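You operate a simulated robot arm through the tools that you are given. There is no shell and no other tool. Be economical: measure what you need, move in short steps, check, and stop when the job is done.

You are at the controls of a simulated two-armed robot. One attempt, no reset.

JOB
Push the wash tray lid shut. Then put the bottle labelled "cleaner" from the top of the steel table on the shelf under the steel table. Then fetch the jug labelled "coolant" from the top of the steel table and set it on top of the brown flat carton there. Then take the lid off the tin and lay it down on the top of the steel table. Then open the upper red drawer, take the bolt on the clear end of the long bench and put it away in the inside of the upper red drawer, then shut the drawer. Then put the wheel weight on the clear end of the long bench away in the grey tray beside the black wheel. Then stack the brown carton marked "72" from the clear end of the long bench on top of the brown carton marked "56". Do these in the order given. Set down upright: bottle, jug.

It is judged by the outcome, as a careful person would: the job done as asked, and still so three seconds after it is handed in. It fails if anything else is knocked over, pushed out of place, dropped, spilled or broken. Lids that push on must go on centred and level and be pressed home; caps that screw on are set level and turned clockwise until they are tight.

ROBOT AND FRAMES
Two 7-joint arms with two-finger parallel grippers on one trunk, on a base that drives. Base frame: it is fixed to the floor where the robot stands at the start and does not move with it; the origin is under the middle of the robot, x ahead of it, y to its left, z up; the surface under the hand at the start is at about z = 840. Units: mm, degrees, N and s.
The left shoulder is at the start at [50, 209, 1146], the right one opposite. With the tool pointing down near the work surface each hand reaches from about 280 to 920 mm from the robot's upright axis, wherever it stands, measured 20 degrees to its own side. Places, roughly: black bottle, white bottle [500, 250, 1000]; bolt (6x3x3 cm) [-1100, -5300, 900]; brown carton [-1500, -5000, 1000]; flat carton (30x22x8 cm) [900, 700, 900]; grey tray beside the black wheel (29x22 cm) [-9140, -3400, 800]; inside of the upper red drawer [400, -5500, 800]; jug [750, 250, 1000]; shelf under the steel table [800, 100, 200]; tin [750, -250, 750]; upper red drawer [400, -5400, 800]; wash tray lid [500, 100, 900]; wheel weight [-1250, -5000, 1000]. Payload 4.4 kg a hand.
The TCP of each hand is the grasp point between the finger pads, 23 mm short of the fingertips. In the tool frame z runs along the fingers and y along their closing line. The gripper opens to 94 mm. The fingers are 38 mm wide and 10 mm thick; the gripper's body (54 by 96 mm) begins 39 mm behind the TCP.
Orientation is told as [roll, pitch, yaw] about the base's x, y, z axes, in that order, counted from this pose: with the fingers straight down and closing along the base's y, the tool's x points along the base's -x, its y along +y and its z along -z.

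CONTROLS
- The arms move only by the tool apply_moves. It takes "left_steps", "right_steps" or both (then of equal length, played together; a hand with none holds still); each is a list of rows, each a list of 7 numbers: the turn, a rotation vector about the tool's x, y, z in degrees, then the shift along the tool's x, y, z in mm, then the opening in per cent of the stroke, from 0 (shut) to 100 (fully open). In form: [[wx, wy, wz, tx, ty, tz, grip], ...]. A call has 1 to 10 rows; each row shifts and turns the commanded pose from where the row before left it, along the tool's axes as they then stand. Each row takes 0.2 s and may step no farther than 50 mm and 8.6 degrees from the row before; otherwise, or with a gripper value out of range, the whole call is refused. A pose out of reach is approached as far as the arm can. The call stops where the force on the tool passes 40 N (or 10 N more than at its start, if that is more) or the arm is blocked; 0.2 s more then pass. Each finger travels about 108 mm/s and halts on what it meets, pressing with about 39 N; the grip force reading is that of the motor and also rises with nothing between the fingers. The clock runs only during rows and for 0.2 s after the last one: add rows that do not move to give the fingers time. The reply holds the time, the measured pose of the TCP, the force on the tool along the base axes, the opening and the grip force, in the units named above and with some noise, with the torque about the TCP (base axes, N m) and any sound that the robot's microphone picked up.
- Cameras (640 x 400 px; columns grow to the right, rows downward): "scene" is now at [158.3, 10.5, 1328.1]; the picture's right is [0.11, -0.99, 0.00], its down [-0.47, -0.05, -0.88] and it looks along [0.87, 0.10, -0.48] (base axes); focal length 214 px, centre (320, 200). "left" rides on the left gripper at [86, -16, -74] in its tool frame; the picture's right is [0.18, 0.98, 0.00], its down [-0.58, 0.11, -0.81] and it looks along [-0.79, 0.15, 0.59] (tool axes); focal length 243 px, centre (320, 200). "right" rides on the right gripper at [86, 16, -75] in its tool frame; the picture's right is [-0.18, 0.98, 0.00], its down [-0.58, -0.11, -0.81] and it looks along [-0.79, -0.15, 0.59] (tool axes); focal length 243 px, centre (320, 200). There is no depth. A picture from a camera that has moved, and an enlarged one, comes with that camera's place and axes in the base frame and with its lens.
- grab_frame(camera): a new picture of that camera. It takes no simulated time.
- lift_body(by): slides the trunk up (or, below 0, down) by that many mm; the arms and the scene camera ride with it, the base frame stays. It gives what a move gives, with no picture.
- base_move(legs): drives the robot by 1 to 6 legs, each [ahead, left, turn to the left] in mm, mm and degrees, along the robot's own axes; the way and the turn of a leg run together, so that a leg with both is an arc; at most 1500 mm and 180 degrees a leg. The arms and the cameras ride along, it lands a little off, and it stops where it bumps. It gives what a move gives.
- pan_tilt(pan, tilt): turns the head with the scene camera to pan (to the left, within 80 degrees either way) and tilt (down, from -29 to 69), counted from straight ahead of the robot. It gives what a move gives.
- enlarge(camera, box): a new picture of the part [left, top, right, bottom] of that camera's present view, enlarged. It takes no simulated time.
- hand_in(): hands the job in; it is judged then, once.

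Go step by step. Nothing tells you exact positions but the pictures and the camera data: compare them with the known pose of the tool, close in by small moves and look again before you grip or let go. The budget is 207 turns and 190 pictures, counting those below and the enlarged ones. Unless the task says otherwise, let go and move clear before handing in.

The tools are called after "Request:" as a command line: name --argument value ..., lists and objects as JSON in quotes. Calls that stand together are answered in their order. apply_moves: Moves the arms, as the interface text tells. Its arguments: {"type":"object","properties":{"left_steps":{"type":"array"},"right_steps":{"type":"array"}},"required":[]} The other tools are called the same way: lift_body (by) slides the trunk up or down; base_move (legs) drives the base; pan_tilt (pan, tilt) turns the head that bears the scene camera; grab_frame (camera) takes a picture; enlarge (camera, box) takes an enlarged picture of a part of a camera's view; hand_in () hands the job in.

At the start:

```text
t: 0.0
left_tool_pos: [618.0, 315.6, 1238.7]
left_ee_rot: [0.0, 0.0, -0.1]
left_ft_force: [-0.1, -1.0, -0.1]
left_ft_torque: [-0.01, 0.01, 0.01]
left_grip_width: 94.1
left_finger_force: 0.1
right_tool_pos: [496.6, -121.9, 1197.3]
right_ee_rot: [0.0, 0.0, 0.0]
right_ft_force: [-0.8, 1.0, -0.3]
right_ft_torque: [0.0, -0.02, 0.01]
right_grip_width: 93.9
right_finger_force: 0.0
trunk travel left (down, up): [-225.0, 338.0]
robot x, y, heading: [1.1, -0.7, -0.3]
head pan, tilt: [6.5, 28.5]
```

scene: 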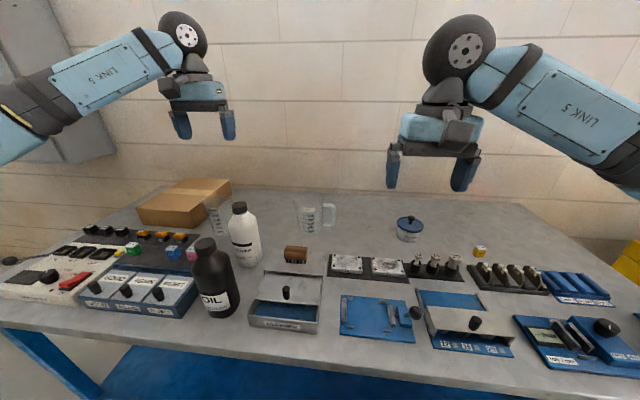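
right: 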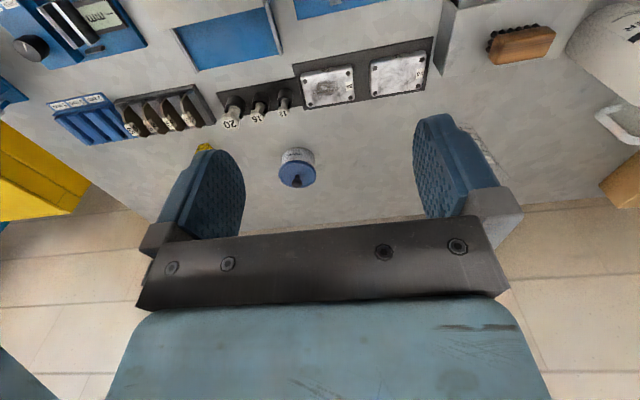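
left: 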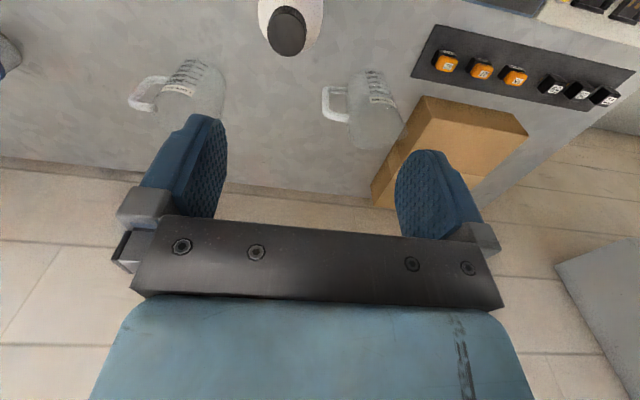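

I see the steel table with bottles, jugs, a tray with a sliding lid and a tin. I'll look closer first.

Request:
enlarge --camera "scene" --box '[180, 190, 360, 350]'

Request:
enlarge --camera "scene" --box '[320, 200, 540, 370]'

Request:
enlarge --camera "left" --box '[100, 0, 420, 200]'

```text
2.50 times, centred on (270, 270) of scene
camera zoom: at [158.3, 10.5, 1328.1], right [0.11, -0.99, 0.0], down [-0.47, -0.05, -0.88], along [0.87, 0.1, -0.48], focal length 536 px, centre (445, 25)
```

zoom: 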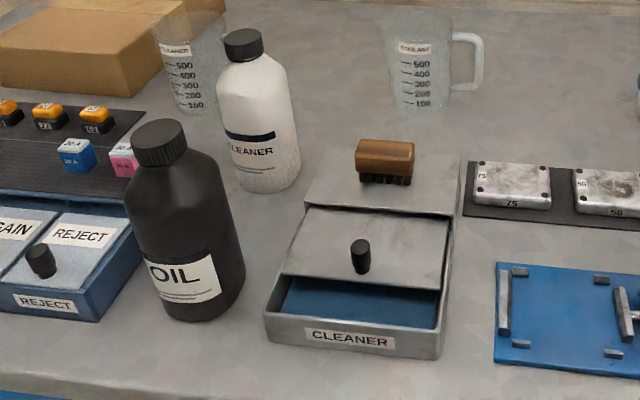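

```text
2.35 times, centred on (430, 285) of scene
camera zoom: at [158.3, 10.5, 1328.1], right [0.11, -0.99, 0.0], down [-0.47, -0.05, -0.88], along [0.87, 0.1, -0.48], focal length 505 px, centre (61, 0)
```

zoom: 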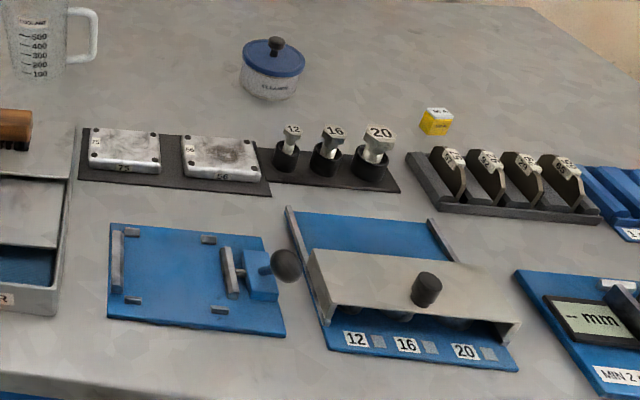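

```text
2.00 times, centred on (260, 100) of left
camera zoom: at [530.6, 300.6, 1313.4], right [-0.18, 0.98, 0.0], down [0.58, 0.11, 0.81], along [0.79, 0.15, -0.59], focal length 485 px, centre (440, 400)
```

zoom: 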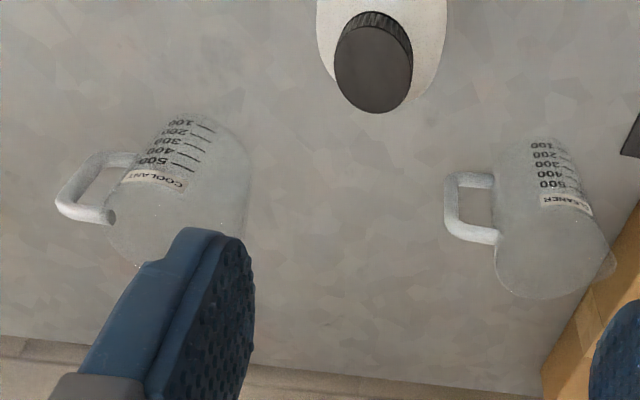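

I'll take a tighter look at the wash tray and the cleaner bottle.

Request:
enlarge --camera "scene" --box '[245, 235, 325, 335]'

Request:
enlarge --camera "scene" --box '[190, 195, 350, 295]'

```text
4.00 times, centred on (285, 285) of scene
camera zoom: at [158.3, 10.5, 1328.1], right [0.11, -0.99, 0.0], down [-0.47, -0.05, -0.88], along [0.87, 0.1, -0.48], focal length 858 px, centre (460, -140)
```

zoom: 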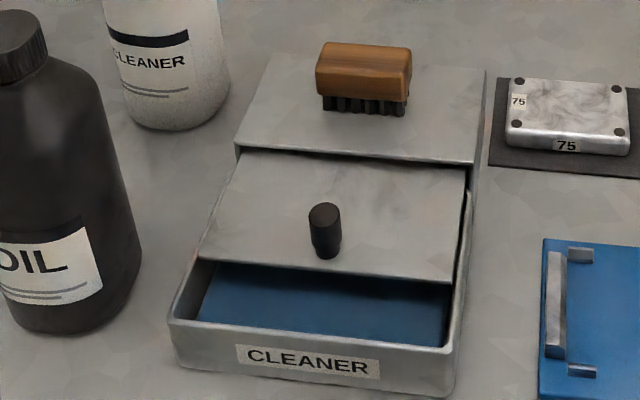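

```text
4.00 times, centred on (270, 245) of scene
camera zoom: at [158.3, 10.5, 1328.1], right [0.11, -0.99, 0.0], down [-0.47, -0.05, -0.88], along [0.87, 0.1, -0.48], focal length 858 px, centre (520, 20)
```

zoom: 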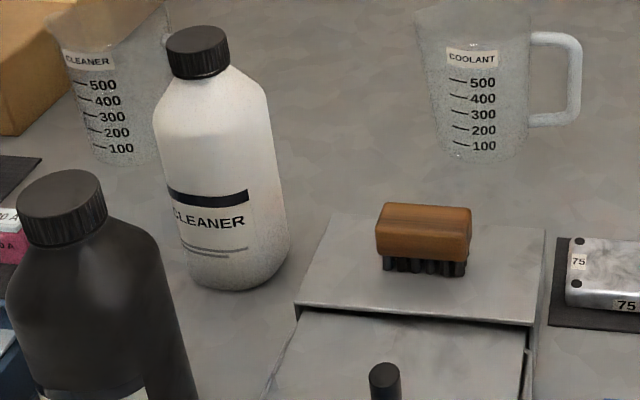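

The wash tray lid has a knob at about [482, 129, 880-919] and shuts toward me by about 45 mm. I'll bring the right hand over it.

Request:
apply_moves --right_steps '[[0, 0, 0, 2, 42, 10, 60], [0, 0, 0, 2, 42, 20, 60], [0, 0, 0, 2, 42, 20, 60], [0, 0, 0, 2, 42, 20, 60], [0, 0, 0, 2, 42, 20, 60], [0, 0, 0, 2, 41, 20, 60], [0, 0, 0, 2, 0, 40, 60], [0, 0, 0, 0, 0, 40, 60]]'

Request:
grab_frame --camera "right"

Request:
grab_frame --camera "scene"

```text
t: 1.8
left_tool_pos: [618.4, 317.2, 1237.1]
left_ee_rot: [-0.1, 0.0, 0.0]
left_ft_force: [-0.2, 0.6, 0.4]
left_ft_torque: [0.0, 0.01, 0.02]
left_grip_width: 94.0
left_finger_force: 0.0
right_tool_pos: [483.0, 128.7, 1006.4]
right_ee_rot: [-0.1, 0.0, 0.0]
right_ft_force: [0.8, 0.2, 0.2]
right_ft_torque: [-0.01, -0.02, 0.05]
right_grip_width: 56.2
right_finger_force: 0.0
trunk travel left (down, up): [-225.0, 338.0]
robot x, y, heading: [3.0, 1.5, -0.4]
head pan, tilt: [6.5, 28.5]
```

```text
181 pictures are left
camera right: at [396.7, 144.5, 1081.6], right [0.18, 0.98, 0.0], down [0.58, -0.11, 0.81], along [0.79, -0.15, -0.59], focal length 243 px, centre (320, 200)
```

right: 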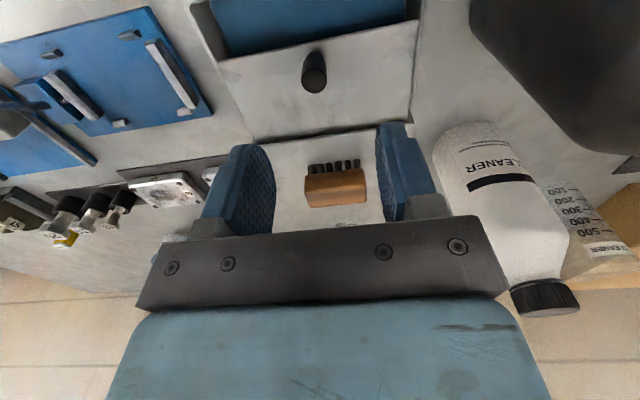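

```text
180 pictures are left
camera scene: at [158.7, 11.0, 1328.1], right [0.11, -0.99, 0.0], down [-0.47, -0.05, -0.88], along [0.87, 0.1, -0.48], focal length 214 px, centre (320, 200)
```

scene: 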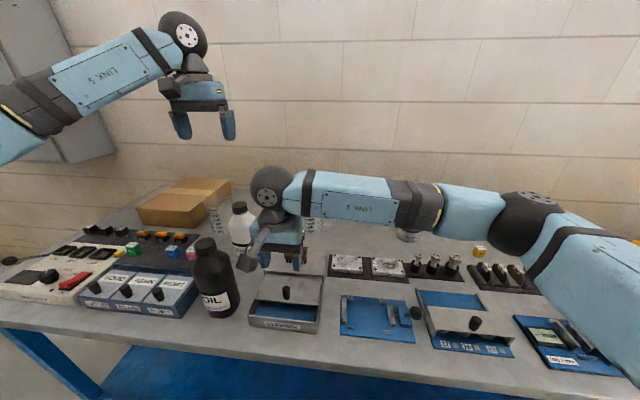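

Knob measured at about [481, 124.5]. Now I go down around it, grip it gently and pull toward me.

Request:
apply_moves --right_steps '[[0, 0, 0, 2, -4, 40, 60], [0, 0, 0, 0, 0, 30, 60], [0, 0, 0, 0, 0, 22, 60], [0, 0, 0, 0, 0, 0, 10], [0, 0, 0, 0, 0, 0, 10], [0, 0, 0, 0, 0, 0, 10]]'

Request:
grab_frame --camera "right"

```text
t: 3.2
left_tool_pos: [618.2, 316.9, 1238.1]
left_ee_rot: [-0.2, 0.0, 0.0]
left_ft_force: [0.2, -0.3, 0.3]
left_ft_torque: [-0.01, -0.01, 0.02]
left_grip_width: 93.9
left_finger_force: 0.0
right_tool_pos: [479.4, 124.0, 914.1]
right_ee_rot: [0.0, 0.1, 0.1]
right_ft_force: [-0.4, 10.3, -5.3]
right_ft_torque: [0.2, -0.17, 0.05]
right_grip_width: 17.3
right_finger_force: 44.9
trunk travel left (down, up): [-225.0, 338.0]
robot x, y, heading: [3.8, -3.5, -0.0]
head pan, tilt: [6.5, 28.5]
```

```text
179 pictures are left
camera right: at [394.2, 140.7, 989.1], right [0.18, 0.98, 0.0], down [0.58, -0.11, 0.81], along [0.79, -0.15, -0.59], focal length 243 px, centre (320, 200)
```

right: 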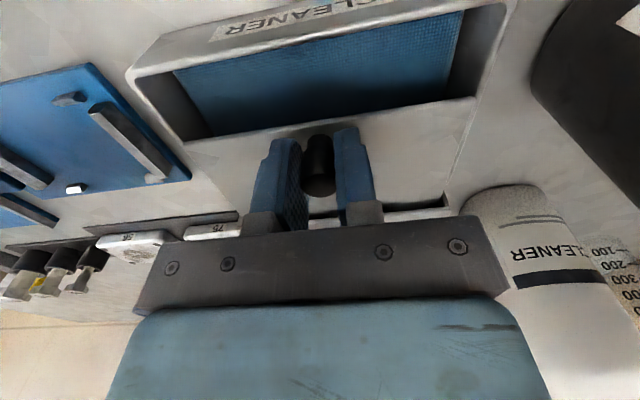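

Knob is held. I pull the lid toward the tray front.

Request:
apply_moves --right_steps '[[0, 0, 0, 8, 1, 0, 10], [0, 0, 0, 8, 0, 0, 10], [0, 0, 0, 8, 0, 0, 10], [0, 0, 0, 8, 0, 0, 10], [0, 0, 0, 6, 0, 0, 10], [0, 0, 0, 5, 0, 0, 10], [0, 0, 0, 5, 0, 0, 10], [0, 0, 0, 5, 0, 0, 10], [0, 0, 0, 5, 0, 0, 10]]'

Request:
grab_frame --camera "right"

Request:
enlarge --camera "scene" --box '[240, 235, 340, 345]'

```text
t: 5.2
left_tool_pos: [620.2, 315.1, 1236.1]
left_ee_rot: [0.1, 0.2, 0.1]
left_ft_force: [0.1, 0.1, 0.0]
left_ft_torque: [0.0, -0.01, -0.01]
left_grip_width: 93.8
left_finger_force: 0.1
right_tool_pos: [425.1, 125.6, 913.6]
right_ee_rot: [-0.1, 0.1, -0.1]
right_ft_force: [33.1, -1.2, 4.4]
right_ft_torque: [-0.02, -0.46, -0.02]
right_grip_width: 18.1
right_finger_force: 45.4
trunk travel left (down, up): [-225.0, 338.0]
robot x, y, heading: [-1.1, 2.6, 0.2]
head pan, tilt: [6.5, 28.5]
```

```text
178 pictures are left
camera right: at [339.2, 140.9, 989.6], right [0.19, 0.98, 0.0], down [0.58, -0.11, 0.81], along [0.79, -0.15, -0.59], focal length 243 px, centre (320, 200)
```

right: 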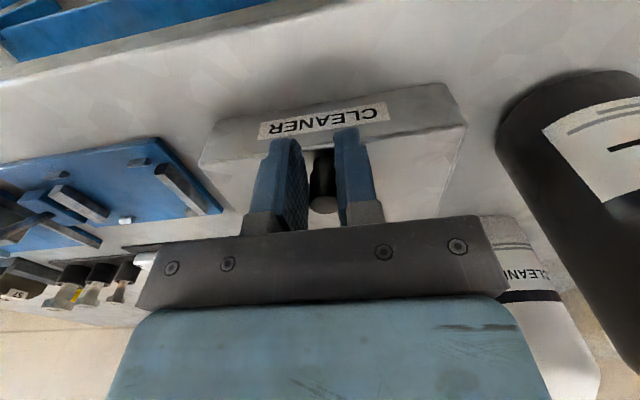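

```text
3.64 times, centred on (290, 290) of scene
camera zoom: at [161.6, 10.2, 1327.8], right [0.11, -0.99, 0.0], down [-0.48, -0.05, -0.88], along [0.87, 0.1, -0.48], focal length 780 px, centre (429, -127)
```

zoom: 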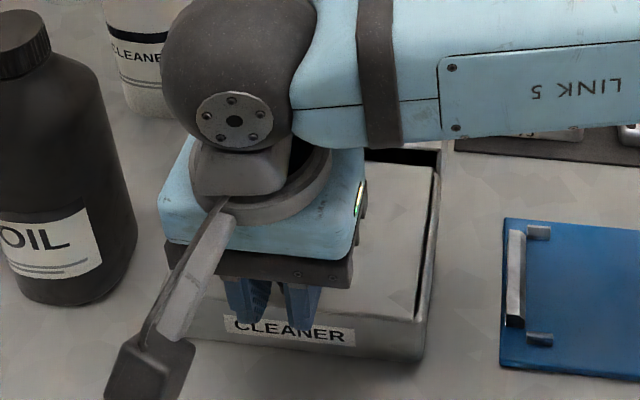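

The lid hit the end stop at 33 N. I release and lift clear, then check.

Request:
apply_moves --right_steps '[[0, 0, 0, -2, 0, 0, 10], [0, 0, 0, 0, 0, 0, 50], [0, 0, 0, 0, 0, 0, 60], [0, 0, 0, 0, 0, -40, 60], [0, 0, 0, 0, 0, -40, 60], [0, 0, 0, 0, -42, -40, 60], [0, 0, 0, 0, -48, -10, 60], [0, 0, 0, 0, -48, 0, 60], [0, 0, 0, 0, -48, 0, 60], [0, 0, 0, 0, -48, 0, 60]]'

Request:
enlarge --camera "scene" --box '[240, 235, 340, 345]'

```text
refused: row 6 steps farther than a row can; nothing moved
```

```text
3.64 times, centred on (290, 290) of scene
camera zoom: at [161.6, 10.2, 1327.8], right [0.11, -0.99, 0.0], down [-0.48, -0.05, -0.88], along [0.87, 0.1, -0.48], focal length 780 px, centre (429, -127)
```

zoom: 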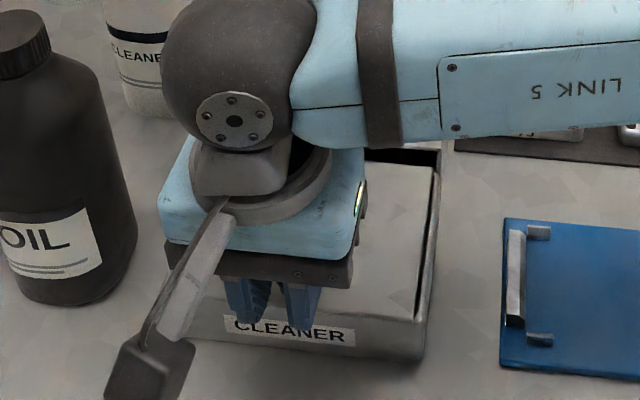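

The row was too long; I repeat with shorter steps.

Request:
apply_moves --right_steps '[[0, 0, 0, -2, 0, 0, 10], [0, 0, 0, 0, 0, 0, 50], [0, 0, 0, 0, 0, 0, 60], [0, 0, 0, 0, 0, -40, 60], [0, 0, 0, 0, 0, -40, 60], [0, 0, 0, 0, -25, -40, 60], [0, 0, 0, 0, -45, -10, 60], [0, 0, 0, 0, -48, 0, 60], [0, 0, 0, 0, -48, 0, 60], [0, 0, 0, 0, -48, 0, 60]]'

Request:
enlarge --camera "scene" --box '[240, 235, 340, 345]'

```text
t: 7.4
left_tool_pos: [616.8, 314.3, 1239.4]
left_ee_rot: [0.1, 0.0, 0.0]
left_ft_force: [-0.4, -0.3, -0.6]
left_ft_torque: [0.04, 0.0, 0.04]
left_grip_width: 93.9
left_finger_force: 0.0
right_tool_pos: [422.2, -91.6, 1045.8]
right_ee_rot: [0.1, 0.0, 0.0]
right_ft_force: [0.0, -0.5, -0.6]
right_ft_torque: [0.05, -0.02, -0.02]
right_grip_width: 56.3
right_finger_force: 0.1
trunk travel left (down, up): [-225.0, 338.0]
robot x, y, heading: [2.1, -2.4, -0.1]
head pan, tilt: [6.5, 28.5]
```

```text
3.64 times, centred on (290, 290) of scene
camera zoom: at [157.9, 8.6, 1328.2], right [0.11, -0.99, 0.0], down [-0.47, -0.05, -0.88], along [0.87, 0.1, -0.48], focal length 780 px, centre (429, -127)
```

zoom: 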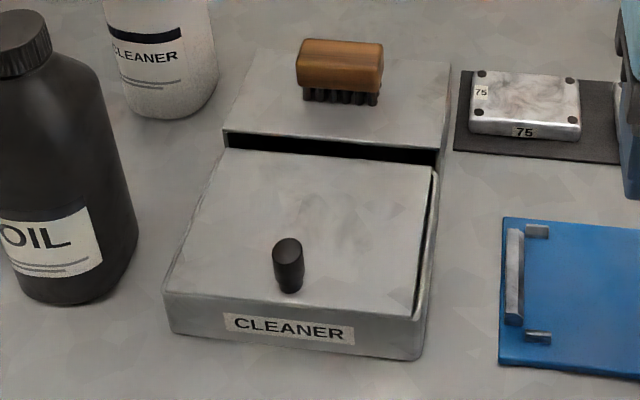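

The tray itself didn't move, but there's a dark gap at the rear of the lid; I look closer.

Request:
enlarge --camera "scene" --box '[262, 260, 312, 290]'

Request:
enlarge --camera "scene" --box '[240, 295, 320, 345]'

```text
12.80 times, centred on (287, 275) of scene
camera zoom: at [157.9, 8.6, 1328.2], right [0.11, -0.99, 0.0], down [-0.47, -0.05, -0.88], along [0.87, 0.1, -0.48], focal length 2745 px, centre (742, -760)
```

zoom: 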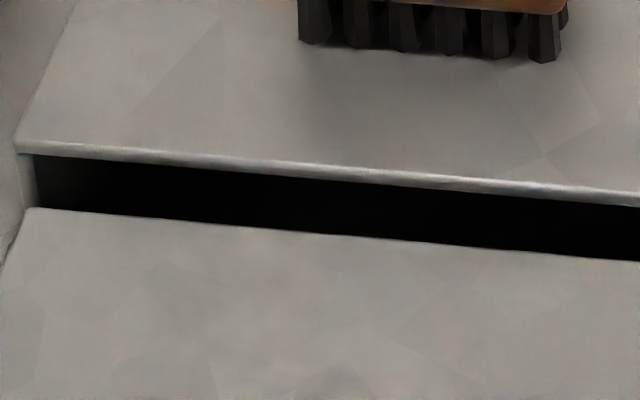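

```text
8.00 times, centred on (280, 320) of scene
camera zoom: at [157.9, 8.6, 1328.2], right [0.11, -0.99, 0.0], down [-0.47, -0.05, -0.88], along [0.87, 0.1, -0.48], focal length 1716 px, centre (640, -760)
```

zoom: 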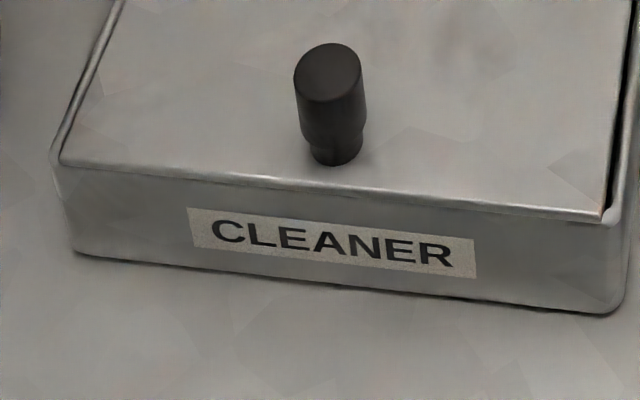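

Need a lower view to judge the rear gap: I bring the right hand camera low in front of the tray.

Request:
apply_moves --right_steps '[[0, 0, 0, 25, 40, 0, 60], [0, 0, 0, 25, 40, 0, 60], [0, 0, 0, 25, 40, 0, 60], [0, 0, 0, 25, 40, 10, 60], [0, 0, 0, 0, 30, 30, 60], [0, 0, 0, 0, 0, 30, 60]]'

Request:
grab_frame --camera "right"

```text
t: 8.8
left_tool_pos: [618.1, 316.4, 1238.5]
left_ee_rot: [0.0, 0.0, 0.0]
left_ft_force: [-0.5, -0.2, -0.4]
left_ft_torque: [0.0, 0.0, 0.0]
left_grip_width: 94.1
left_finger_force: 0.1
right_tool_pos: [326.7, 100.6, 975.6]
right_ee_rot: [0.1, -0.1, -0.1]
right_ft_force: [-0.3, -0.9, 0.5]
right_ft_torque: [-0.03, -0.01, 0.04]
right_grip_width: 56.6
right_finger_force: 0.0
trunk travel left (down, up): [-225.0, 338.0]
robot x, y, heading: [-0.2, -0.6, 0.2]
head pan, tilt: [6.5, 28.5]
```

```text
172 pictures are left
camera right: at [240.3, 116.0, 1049.9], right [0.18, 0.98, 0.0], down [0.58, -0.11, 0.81], along [0.79, -0.15, -0.59], focal length 243 px, centre (320, 200)
```

right: 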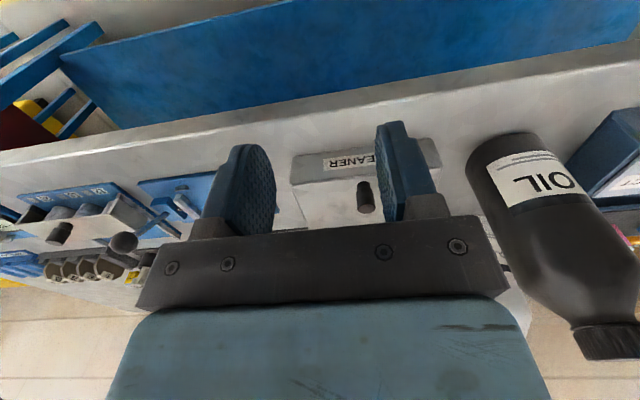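

Request:
apply_moves --right_steps '[[0, -8, 0, 0, 20, 0, 100], [0, -8, 0, 0, 15, 0, 100], [0, -8, 0, 0, 0, 0, 100], [0, -4, 0, 0, 0, 0, 100]]'

Request:
grab_frame --camera "right"

```text
t: 9.8
left_tool_pos: [618.0, 316.0, 1238.8]
left_ee_rot: [0.0, -0.1, -0.1]
left_ft_force: [0.2, -0.2, 0.2]
left_ft_torque: [-0.03, -0.01, 0.02]
left_grip_width: 93.8
left_finger_force: 0.1
right_tool_pos: [324.5, 137.3, 975.0]
right_ee_rot: [0.0, -28.1, -0.1]
right_ft_force: [-0.4, -1.0, -0.9]
right_ft_torque: [-0.01, 0.0, -0.01]
right_grip_width: 94.0
right_finger_force: 0.1
trunk travel left (down, up): [-225.0, 338.0]
robot x, y, heading: [-2.4, -2.3, -0.2]
head pan, tilt: [6.5, 28.5]
```

```text
171 pictures are left
camera right: at [213.5, 151.7, 1000.5], right [0.16, 0.98, 0.09], down [0.13, -0.11, 0.99], along [0.98, -0.15, -0.15], focal length 243 px, centre (320, 200)
```

right: 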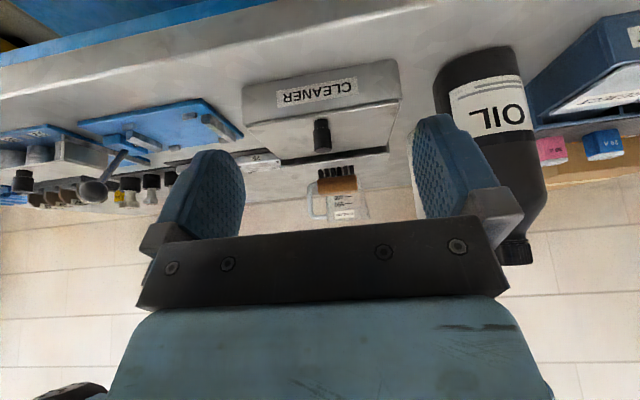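

Request:
enlarge --camera "right" --box '[232, 50, 432, 200]'

```text
2.67 times, centred on (332, 125) of right
camera zoom: at [213.5, 151.7, 1000.5], right [0.16, 0.98, 0.09], down [0.13, -0.11, 0.99], along [0.98, -0.15, -0.15], focal length 647 px, centre (288, 400)
```

zoom: 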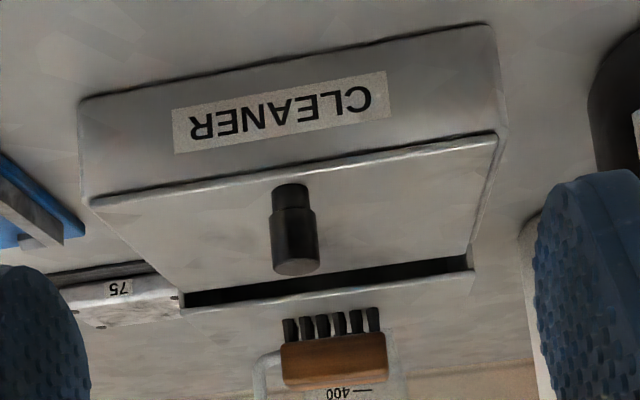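

The lid is flush at the front and at its stop, so it is shut. Next the white cleaner bottle: I check the shelf below with the head tilted down.

Request:
pan_tilt --pan 0 --tilt 65

Request:
grab_frame --camera "scene"

```text
t: 10.8
left_tool_pos: [616.9, 315.3, 1237.8]
left_ee_rot: [0.0, 0.0, 0.0]
left_ft_force: [-0.3, 0.2, -0.1]
left_ft_torque: [0.01, 0.02, 0.01]
left_grip_width: 94.0
left_finger_force: 0.0
right_tool_pos: [324.1, 135.2, 975.4]
right_ee_rot: [0.0, -28.0, 0.0]
right_ft_force: [0.2, 0.0, 0.3]
right_ft_torque: [-0.01, 0.0, -0.01]
right_grip_width: 93.9
right_finger_force: 0.0
trunk travel left (down, up): [-225.0, 338.0]
robot x, y, heading: [1.1, -2.5, 0.2]
head pan, tilt: [0.0, 65.0]
```

```text
169 pictures are left
camera scene: at [128.7, 0.2, 1278.1], right [0.0, -1.0, 0.0], down [-0.91, 0.0, -0.42], along [0.42, 0.0, -0.91], focal length 214 px, centre (320, 200)
```

scene: 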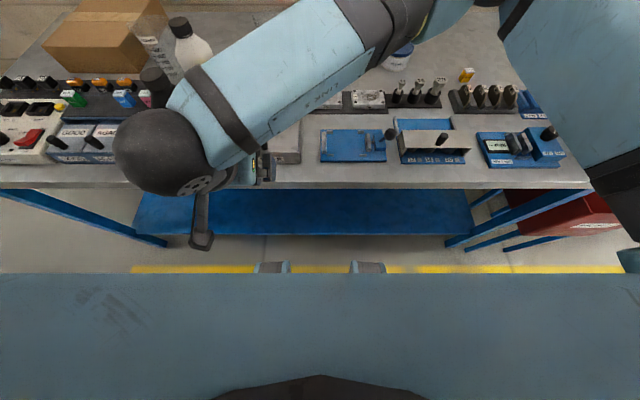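

The shelf is at z≈200 with its front edge at x≈427; the table front edge is at x≈364. I move the right arm out of the way and measure the cleaner bottle.

Request:
apply_moves --right_steps '[[0, 8, 0, 0, 0, -40, 50], [0, 8, 0, 0, -30, -40, 50], [0, 8, 0, 0, -48, -10, 50], [0, 4, 0, 0, -48, -10, 50], [0, 0, 0, 0, -48, 0, 50], [0, 0, 0, 0, -48, 0, 50], [0, 0, 0, 0, -48, 0, 50], [0, 0, 0, 0, -48, 0, 50], [0, 0, 0, 0, -48, 0, 50]]'

Request:
pan_tilt --pan 20 --tilt 30

Request:
grab_frame --camera "scene"

Request:
grab_frame --camera "left"

```text
t: 12.8
left_tool_pos: [616.1, 314.8, 1239.6]
left_ee_rot: [0.2, -0.1, -0.1]
left_ft_force: [-0.7, 0.2, 0.8]
left_ft_torque: [0.01, -0.02, -0.02]
left_grip_width: 94.0
left_finger_force: 0.1
right_tool_pos: [319.0, -222.9, 1077.4]
right_ee_rot: [0.0, 0.2, 0.1]
right_ft_force: [-0.7, -0.6, -0.4]
right_ft_torque: [0.0, -0.04, 0.01]
right_grip_width: 47.0
right_finger_force: 0.0
right hand out of reach, approached as far as the arm can: row 8, 9
trunk travel left (down, up): [-225.0, 338.0]
robot x, y, heading: [0.4, -2.6, -0.0]
head pan, tilt: [0.0, 65.0]
```

```text
t: 13.8
left_tool_pos: [617.9, 315.3, 1238.4]
left_ee_rot: [0.0, 0.0, 0.0]
left_ft_force: [-0.6, 0.8, 0.2]
left_ft_torque: [-0.01, -0.02, 0.01]
left_grip_width: 94.3
left_finger_force: 0.0
right_tool_pos: [320.3, -220.9, 1078.7]
right_ee_rot: [0.1, -0.1, 0.0]
right_ft_force: [0.2, -0.1, -1.4]
right_ft_torque: [-0.01, -0.02, -0.02]
right_grip_width: 46.8
right_finger_force: 0.0
trunk travel left (down, up): [-225.0, 338.0]
robot x, y, heading: [-1.9, -1.5, -0.1]
head pan, tilt: [20.0, 30.0]
```

```text
168 pictures are left
camera scene: at [152.9, 31.1, 1325.7], right [0.34, -0.94, 0.0], down [-0.47, -0.17, -0.87], along [0.81, 0.3, -0.5], focal length 214 px, centre (320, 200)
```

scene: 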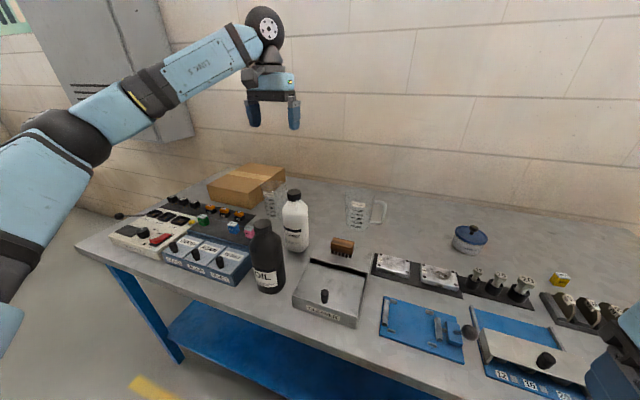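

```text
167 pictures are left
camera left: at [530.6, 300.5, 1313.4], right [-0.18, 0.98, 0.0], down [0.58, 0.11, 0.81], along [0.79, 0.15, -0.59], focal length 243 px, centre (320, 200)
```

left: 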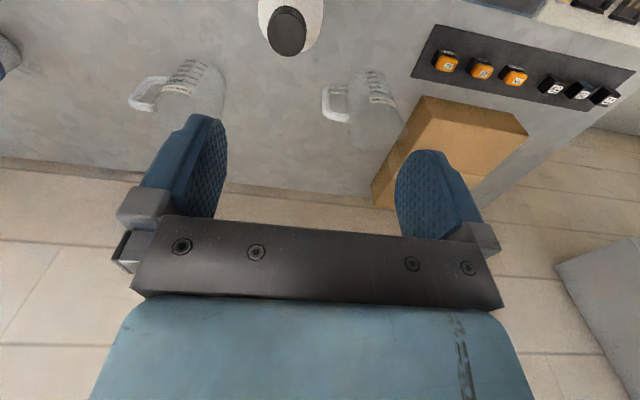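

Request:
enlarge --camera "scene" --box '[240, 180, 340, 300]'

Request:
enlarge --camera "left" --box '[230, 0, 350, 75]'

```text
3.33 times, centred on (290, 240) of scene
camera zoom: at [152.9, 31.1, 1325.7], right [0.34, -0.94, 0.0], down [-0.47, -0.17, -0.87], along [0.81, 0.3, -0.5], focal length 715 px, centre (420, 67)
```

zoom: 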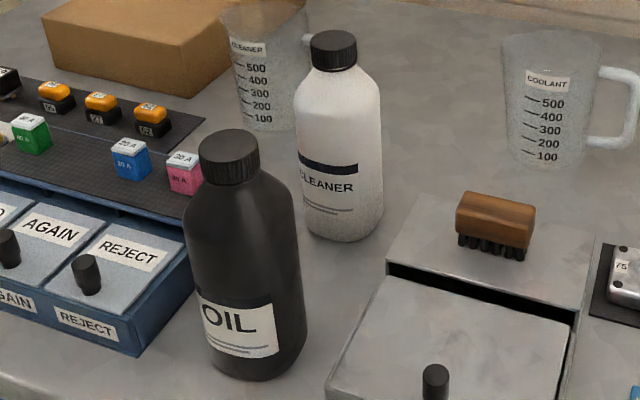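

```text
5.33 times, centred on (290, 38) of left
camera zoom: at [530.6, 300.5, 1313.4], right [-0.18, 0.98, 0.0], down [0.58, 0.11, 0.81], along [0.79, 0.15, -0.59], focal length 1294 px, centre (480, 1067)
```

zoom: 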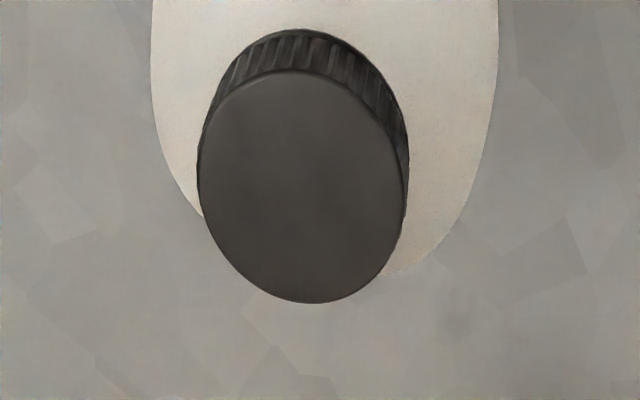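

The bottle cap top is at about [629.5, 286, 1043], Ø≈38 mm. I'll grip the cap with level fingers (yaw about -42°) so the bottle can go under the table; first I rotate the left hand high up and raise the right hand.

Request:
apply_moves --left_steps '[[0, -8.5, 0, 0, 0, 0, 100], [0, -8.5, 0, 0, 0, 0, 100], [0, -8.5, 0, 0, 0, 0, 100], [0, -8.5, 0, 0, 0, 0, 100], [0, -8.5, 0, 0, 0, 0, 100], [0, -8.5, 0, 0, 0, 0, 100], [0, -8.5, 0, 0, 0, 0, 100], [0, -8.5, 0, 0, 0, 0, 100], [0, -8.5, 0, 0, 0, 0, 100], [0, -8.5, 0, 0, 0, 0, 100]]' --right_steps '[[0, 0, 0, 0, 0, -40, 50], [0, 0, 0, 0, 0, -40, 50], [0, 0, 0, 0, 0, -40, 50], [0, 0, 0, 0, 0, -40, 50], [0, 0, 0, 0, 0, -40, 50], [0, 0, 0, 0, 0, 0, 50], [0, 0, 0, 0, 0, 0, 50], [0, 0, 0, 0, 0, 0, 50], [0, 0, 0, 0, 0, 0, 50], [0, 0, 0, 0, 0, 0, 50]]'

Request:
apply_moves --left_steps '[[0, -5, 0, 0, 0, 0, 100], [8.4, 0, 0, 0, 0, 0, 100], [8.4, 0, 0, 0, 0, 0, 100], [8.4, 0, 0, 0, 0, 0, 100], [8.4, 0, 0, 0, 0, 0, 100], [8.4, 0, 0, 0, 0, 0, 100]]'

Request:
grab_frame --camera "scene"

```text
t: 16.0
left_tool_pos: [617.8, 316.3, 1237.4]
left_ee_rot: [-0.2, -85.1, 0.3]
left_ft_force: [-0.4, -0.6, -0.6]
left_ft_torque: [-0.01, 0.04, -0.02]
left_grip_width: 93.9
left_finger_force: 0.1
right_tool_pos: [317.5, -216.3, 1279.5]
right_ee_rot: [0.1, 0.1, 0.0]
right_ft_force: [-0.1, -0.2, 0.8]
right_ft_torque: [0.03, 0.01, -0.01]
right_grip_width: 47.0
right_finger_force: 0.0
trunk travel left (down, up): [-225.0, 338.0]
robot x, y, heading: [0.8, -1.5, -0.2]
head pan, tilt: [20.0, 30.0]
```

```text
t: 17.4
left_tool_pos: [616.8, 313.3, 1240.9]
left_ee_rot: [78.4, -89.6, -119.8]
left_ft_force: [-0.1, -0.3, -0.6]
left_ft_torque: [-0.04, -0.06, 0.03]
left_grip_width: 94.1
left_finger_force: 0.0
left hand out of reach, approached as far as the arm can: row 1, 6
right_tool_pos: [318.0, -218.8, 1278.1]
right_ee_rot: [0.0, 0.0, 0.0]
right_ft_force: [0.5, -0.5, 0.2]
right_ft_torque: [0.04, -0.04, -0.03]
right_grip_width: 47.2
right_finger_force: 0.0
trunk travel left (down, up): [-225.0, 338.0]
robot x, y, heading: [-0.2, -1.8, -0.1]
head pan, tilt: [20.0, 30.0]
```

```text
164 pictures are left
camera scene: at [152.7, 30.4, 1325.9], right [0.34, -0.94, 0.0], down [-0.47, -0.17, -0.87], along [0.81, 0.3, -0.5], focal length 214 px, centre (320, 200)
```

scene: 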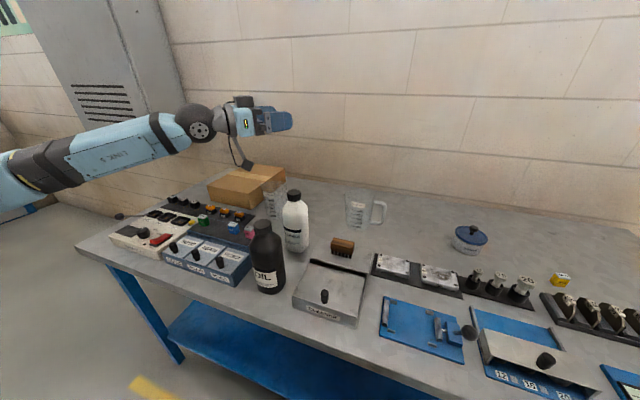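

Request:
apply_moves --left_steps '[[0, 0, 0, 20, -4, 9, 100], [0, 0, 0, 40, -4, 9, 100], [0, 0, 0, 40, -4, 9, 100], [0, 0, 0, 31, 0, 0, 100]]'

Request:
enlarge --camera "scene" --box '[200, 140, 360, 300]'

```text
t: 18.4
left_tool_pos: [628.5, 286.1, 1108.1]
left_ee_rot: [-119.7, -90.1, 77.8]
left_ft_force: [-0.2, -0.1, 0.2]
left_ft_torque: [0.0, 0.0, 0.01]
left_grip_width: 93.8
left_finger_force: 0.1
right_tool_pos: [317.4, -216.4, 1278.5]
right_ee_rot: [0.1, 0.0, 0.0]
right_ft_force: [-0.4, 0.0, 0.5]
right_ft_torque: [-0.04, 0.02, 0.01]
right_grip_width: 46.9
right_finger_force: 0.1
trunk travel left (down, up): [-225.0, 338.0]
robot x, y, heading: [1.9, 0.4, 0.4]
head pan, tilt: [20.0, 30.0]
```

```text
2.50 times, centred on (280, 220) of scene
camera zoom: at [152.9, 31.6, 1325.8], right [0.34, -0.94, 0.0], down [-0.47, -0.17, -0.87], along [0.81, 0.3, -0.5], focal length 536 px, centre (420, 150)
```

zoom: 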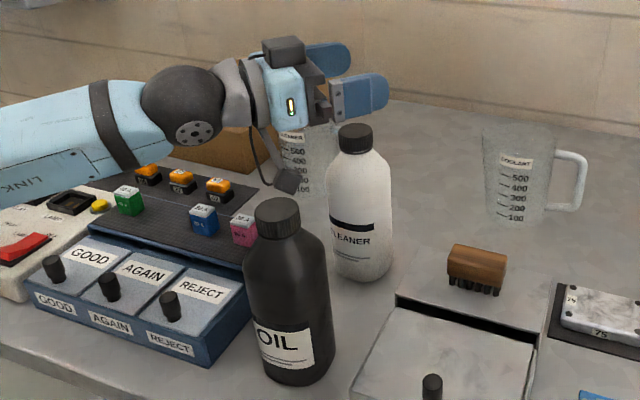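

Request:
apply_moves --left_steps '[[0, 0, 0, 30, 0, 0, 100], [0, 0, 0, 25, 0, 0, 100], [0, 0, 0, 14, 0, 0, 100]]'

Request:
enlarge --camera "scene" --box '[220, 160, 340, 280]'

Request:
grab_frame --camera "left"

```text
t: 19.2
left_tool_pos: [627.8, 286.6, 1039.5]
left_ee_rot: [-117.4, -89.9, 75.4]
left_ft_force: [-0.3, -0.1, 0.1]
left_ft_torque: [0.01, 0.0, -0.02]
left_grip_width: 94.4
left_finger_force: 0.1
right_tool_pos: [317.5, -216.2, 1279.1]
right_ee_rot: [0.0, 0.1, 0.0]
right_ft_force: [0.3, 0.1, 0.0]
right_ft_torque: [0.0, 0.05, 0.0]
right_grip_width: 47.2
right_finger_force: 0.1
trunk travel left (down, up): [-225.0, 338.0]
robot x, y, heading: [2.8, -4.3, -0.1]
head pan, tilt: [20.0, 30.0]
```

```text
3.33 times, centred on (280, 220) of scene
camera zoom: at [153.0, 31.3, 1325.7], right [0.34, -0.94, 0.0], down [-0.47, -0.17, -0.87], along [0.81, 0.3, -0.5], focal length 715 px, centre (453, 133)
```

zoom: 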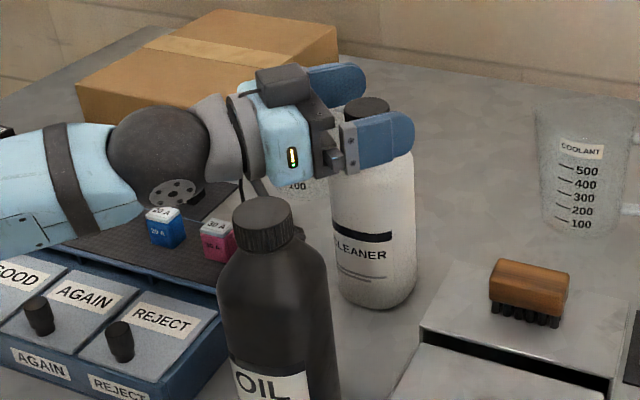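

```text
161 pictures are left
camera left: at [562.5, 325.6, 953.8], right [0.66, 0.73, -0.18], down [-0.53, 0.62, 0.58], along [0.54, -0.28, 0.79], focal length 243 px, centre (320, 200)
```

left: 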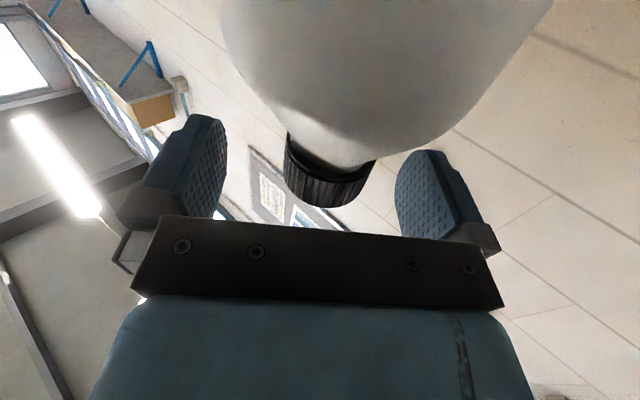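

The cap sits between the level fingers. I close and lift.

Request:
apply_moves --left_steps '[[0, 0, 0, 0, 0, 0, 60], [0, 0, 0, 0, 0, 0, 20], [0, 0, 0, 0, 0, 0, 10], [0, 0, 0, 0, 0, 0, 10]]'

Request:
enlarge --camera "scene" --box '[220, 160, 340, 280]'

```text
t: 20.2
left_tool_pos: [628.9, 286.6, 1040.9]
left_ee_rot: [-164.5, -90.0, 122.5]
left_ft_force: [1.5, 0.5, 1.1]
left_ft_torque: [-0.07, -0.18, 0.03]
left_grip_width: 38.3
left_finger_force: 38.7
right_tool_pos: [317.8, -217.2, 1278.1]
right_ee_rot: [0.0, 0.0, 0.1]
right_ft_force: [-0.7, 0.8, -0.5]
right_ft_torque: [-0.03, 0.0, -0.04]
right_grip_width: 47.0
right_finger_force: 0.1
trunk travel left (down, up): [-225.0, 338.0]
robot x, y, heading: [-1.1, -2.2, 0.2]
head pan, tilt: [20.0, 30.0]
```

```text
3.33 times, centred on (280, 220) of scene
camera zoom: at [153.0, 31.1, 1325.7], right [0.34, -0.94, 0.0], down [-0.47, -0.17, -0.87], along [0.81, 0.3, -0.5], focal length 715 px, centre (453, 133)
```

zoom: 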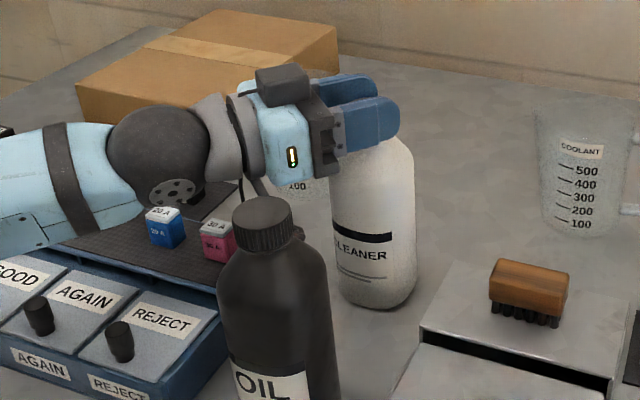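

Held at 38.3 mm. I lift it well above the other things.

Request:
apply_moves --left_steps '[[0, 0, 0, -10, 0, 0, 10], [0, 0, 0, -20, 0, 0, 10], [0, 0, 0, -25, 0, 0, 10], [0, 0, 0, -30, 0, 0, 10], [0, 0, 0, -30, 0, 0, 10], [0, 0, 0, -30, 0, 0, 10], [0, 0, 0, -30, 0, 0, 10], [0, 0, 0, -30, 0, 0, 10], [0, 0, 0, -25, 0, 0, 10]]'

Request:
grab_frame --camera "scene"

```text
t: 22.2
left_tool_pos: [630.5, 287.0, 1269.9]
left_ee_rot: [-39.2, -90.0, -2.9]
left_ft_force: [0.1, 0.3, -3.5]
left_ft_torque: [-0.01, 0.02, -0.03]
left_grip_width: 38.0
left_finger_force: 38.8
right_tool_pos: [318.6, -217.0, 1278.8]
right_ee_rot: [-0.1, 0.1, 0.0]
right_ft_force: [0.0, 1.2, -0.3]
right_ft_torque: [-0.02, -0.01, 0.0]
right_grip_width: 47.0
right_finger_force: 0.1
trunk travel left (down, up): [-225.0, 338.0]
robot x, y, heading: [-3.0, -0.1, -0.1]
head pan, tilt: [20.0, 30.0]
```

```text
159 pictures are left
camera scene: at [153.2, 31.0, 1325.7], right [0.34, -0.94, 0.0], down [-0.47, -0.17, -0.87], along [0.81, 0.3, -0.5], focal length 214 px, centre (320, 200)
```

scene: 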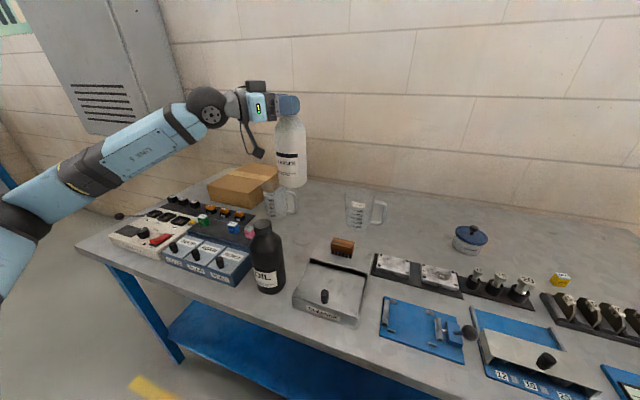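

Request:
lift_body --by 40

Request:
base_move --legs '[[-500, 0, 0]]'

Request:
grab_frame --camera "scene"

```text
t: 23.1
left_tool_pos: [631.2, 287.6, 1308.5]
left_ee_rot: [-55.9, -89.9, 14.0]
left_ft_force: [0.1, -0.7, -4.4]
left_ft_torque: [-0.01, 0.02, -0.01]
left_grip_width: 38.0
left_finger_force: 39.1
right_tool_pos: [318.6, -215.8, 1318.6]
right_ee_rot: [0.0, 0.1, 0.0]
right_ft_force: [0.3, 0.0, -0.7]
right_ft_torque: [-0.02, 0.03, -0.03]
right_grip_width: 47.0
right_finger_force: 0.0
trunk travel left (down, up): [-265.0, 298.0]
robot x, y, heading: [-1.1, -1.9, -0.3]
head pan, tilt: [20.0, 30.0]
```

```text
t: 26.0
left_tool_pos: [132.5, 286.1, 1308.2]
left_ee_rot: [-69.1, -90.0, 27.3]
left_ft_force: [-0.4, 0.1, -4.3]
left_ft_torque: [0.02, 0.03, 0.0]
left_grip_width: 37.9
left_finger_force: 39.2
right_tool_pos: [-182.3, -217.0, 1319.2]
right_ee_rot: [-0.1, 0.0, 0.0]
right_ft_force: [-0.2, 0.5, 0.1]
right_ft_torque: [0.01, -0.05, -0.01]
right_grip_width: 47.3
right_finger_force: 0.1
trunk travel left (down, up): [-265.0, 298.0]
robot x, y, heading: [-498.8, -1.4, 0.2]
head pan, tilt: [20.0, 30.0]
```

```text
158 pictures are left
camera scene: at [-345.3, 31.5, 1365.7], right [0.34, -0.94, 0.0], down [-0.47, -0.17, -0.87], along [0.81, 0.3, -0.5], focal length 214 px, centre (320, 200)
```

scene: 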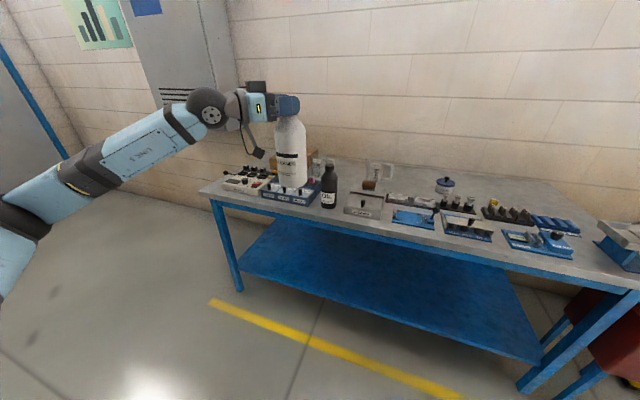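

The shelf is empty and reachable. I lower the trunk and then the hand while clear in front of the table.

Request:
lift_body --by -265

Request:
apply_moves --left_steps '[[0, 0, 0, 40, -4, -4, 10], [0, 0, 0, 40, -4, -4, 10], [0, 0, 0, 40, -4, -4, 10], [0, 0, 0, 40, -4, -4, 10], [0, 0, 0, 40, -4, -4, 10], [0, 0, 0, 40, -4, -4, 10], [0, 0, 0, 40, -4, -4, 10], [0, 0, 0, 40, -4, -4, 10]]'

Request:
grab_frame --camera "scene"

```text
t: 28.7
left_tool_pos: [132.1, 287.2, 1043.5]
left_ee_rot: [-64.2, -90.0, 22.1]
left_ft_force: [-0.3, -0.7, -4.1]
left_ft_torque: [-0.02, 0.01, 0.02]
left_grip_width: 38.1
left_finger_force: 39.1
right_tool_pos: [-181.1, -216.9, 1053.4]
right_ee_rot: [0.0, 0.0, -0.1]
right_ft_force: [-0.2, 0.5, -0.2]
right_ft_torque: [0.01, 0.0, 0.01]
right_grip_width: 47.0
right_finger_force: 0.1
trunk travel left (down, up): [0.0, 563.0]
robot x, y, heading: [-498.8, 1.7, -0.2]
head pan, tilt: [20.0, 30.0]
```

```text
t: 30.5
left_tool_pos: [85.6, 283.7, 723.0]
left_ee_rot: [-110.4, -90.0, 68.3]
left_ft_force: [0.3, 0.2, -4.2]
left_ft_torque: [0.04, 0.03, -0.01]
left_grip_width: 38.3
left_finger_force: 39.4
right_tool_pos: [-180.4, -215.8, 1053.3]
right_ee_rot: [0.0, -0.1, -0.1]
right_ft_force: [0.6, -0.2, -0.9]
right_ft_torque: [-0.01, -0.04, 0.0]
right_grip_width: 47.2
right_finger_force: 0.0
trunk travel left (down, up): [0.0, 563.0]
robot x, y, heading: [-497.9, 1.5, -0.2]
head pan, tilt: [20.0, 30.0]
```

```text
157 pictures are left
camera scene: at [-345.1, 31.7, 1100.7], right [0.34, -0.94, 0.0], down [-0.47, -0.17, -0.87], along [0.81, 0.29, -0.5], focal length 214 px, centre (320, 200)
```

scene: 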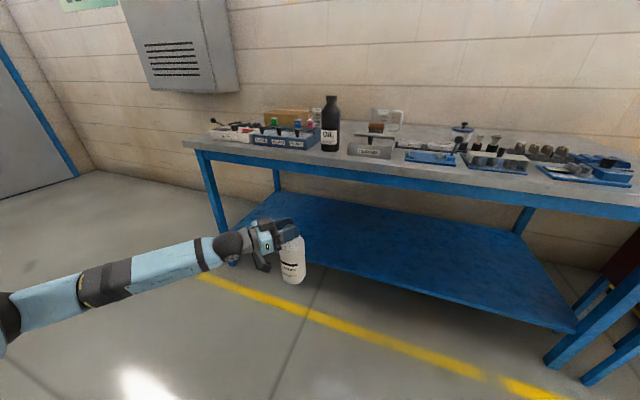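

Request:
apply_moves --left_steps '[[0, 0, 0, 40, 0, 0, 10], [0, 0, 0, 40, 0, 0, 10], [0, 0, 0, 40, 0, 0, 10], [0, 0, 0, 40, 0, 0, 10], [0, 0, 0, 40, 0, 0, 10], [0, 0, 0, 35, 0, 0, 10], [0, 0, 0, 35, 0, 0, 10], [0, 0, 0, 20, 0, 0, 10]]'

Request:
grab_frame --camera "scene"

```text
t: 32.3
left_tool_pos: [87.9, 284.9, 434.2]
left_ee_rot: [-122.7, -90.0, 80.8]
left_ft_force: [-0.2, -0.1, -4.5]
left_ft_torque: [0.02, 0.0, -0.04]
left_grip_width: 37.9
left_finger_force: 39.4
right_tool_pos: [-180.0, -216.8, 1052.4]
right_ee_rot: [-0.1, 0.0, -0.1]
right_ft_force: [0.0, -0.8, 0.2]
right_ft_torque: [0.02, -0.01, -0.03]
right_grip_width: 46.8
right_finger_force: 0.0
trunk travel left (down, up): [0.0, 563.0]
robot x, y, heading: [-495.8, -0.6, -0.4]
head pan, tilt: [20.0, 30.0]
```

```text
156 pictures are left
camera scene: at [-345.2, 31.5, 1100.7], right [0.34, -0.94, 0.0], down [-0.47, -0.17, -0.87], along [0.81, 0.3, -0.5], focal length 214 px, centre (320, 200)
```

scene: 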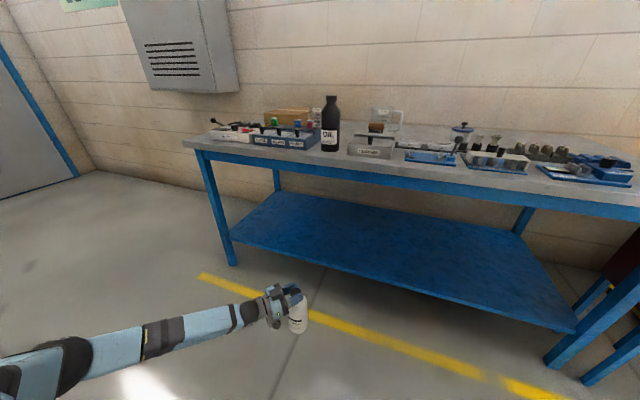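

Request:
apply_moves --left_steps '[[0, 0, 0, -30, 0, 0, 10]]'

Request:
base_move --legs '[[300, 0, 0]]'

Request:
grab_frame --camera "scene"

```text
t: 32.7
left_tool_pos: [88.4, 284.4, 464.1]
left_ee_rot: [-56.0, -90.0, 14.1]
left_ft_force: [-0.3, -1.2, -4.1]
left_ft_torque: [0.01, 0.0, 0.0]
left_grip_width: 38.2
left_finger_force: 39.2
right_tool_pos: [-180.9, -218.3, 1053.8]
right_ee_rot: [0.0, 0.0, -0.1]
right_ft_force: [0.1, 0.0, 0.5]
right_ft_torque: [0.0, 0.01, 0.05]
right_grip_width: 46.9
right_finger_force: 0.1
trunk travel left (down, up): [0.0, 563.0]
robot x, y, heading: [-500.2, -0.7, 0.2]
head pan, tilt: [20.0, 30.0]
```

```text
t: 34.8
left_tool_pos: [386.1, 284.0, 463.1]
left_ee_rot: [-53.1, -89.8, 10.9]
left_ft_force: [0.5, -0.8, -4.3]
left_ft_torque: [0.01, 0.01, -0.04]
left_grip_width: 38.2
left_finger_force: 39.5
right_tool_pos: [117.3, -218.2, 1052.8]
right_ee_rot: [0.0, -0.1, -0.1]
right_ft_force: [-0.8, -1.4, 0.4]
right_ft_torque: [-0.03, 0.02, 0.0]
right_grip_width: 47.0
right_finger_force: 0.1
trunk travel left (down, up): [0.0, 563.0]
robot x, y, heading: [-199.4, -2.3, -0.1]
head pan, tilt: [20.0, 30.0]
```

```text
155 pictures are left
camera scene: at [-46.7, 30.6, 1100.6], right [0.34, -0.94, 0.0], down [-0.47, -0.17, -0.87], along [0.81, 0.29, -0.5], focal length 214 px, centre (320, 200)
```

scene: 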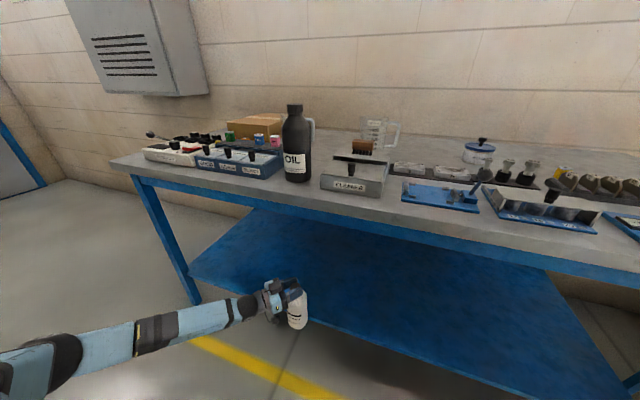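

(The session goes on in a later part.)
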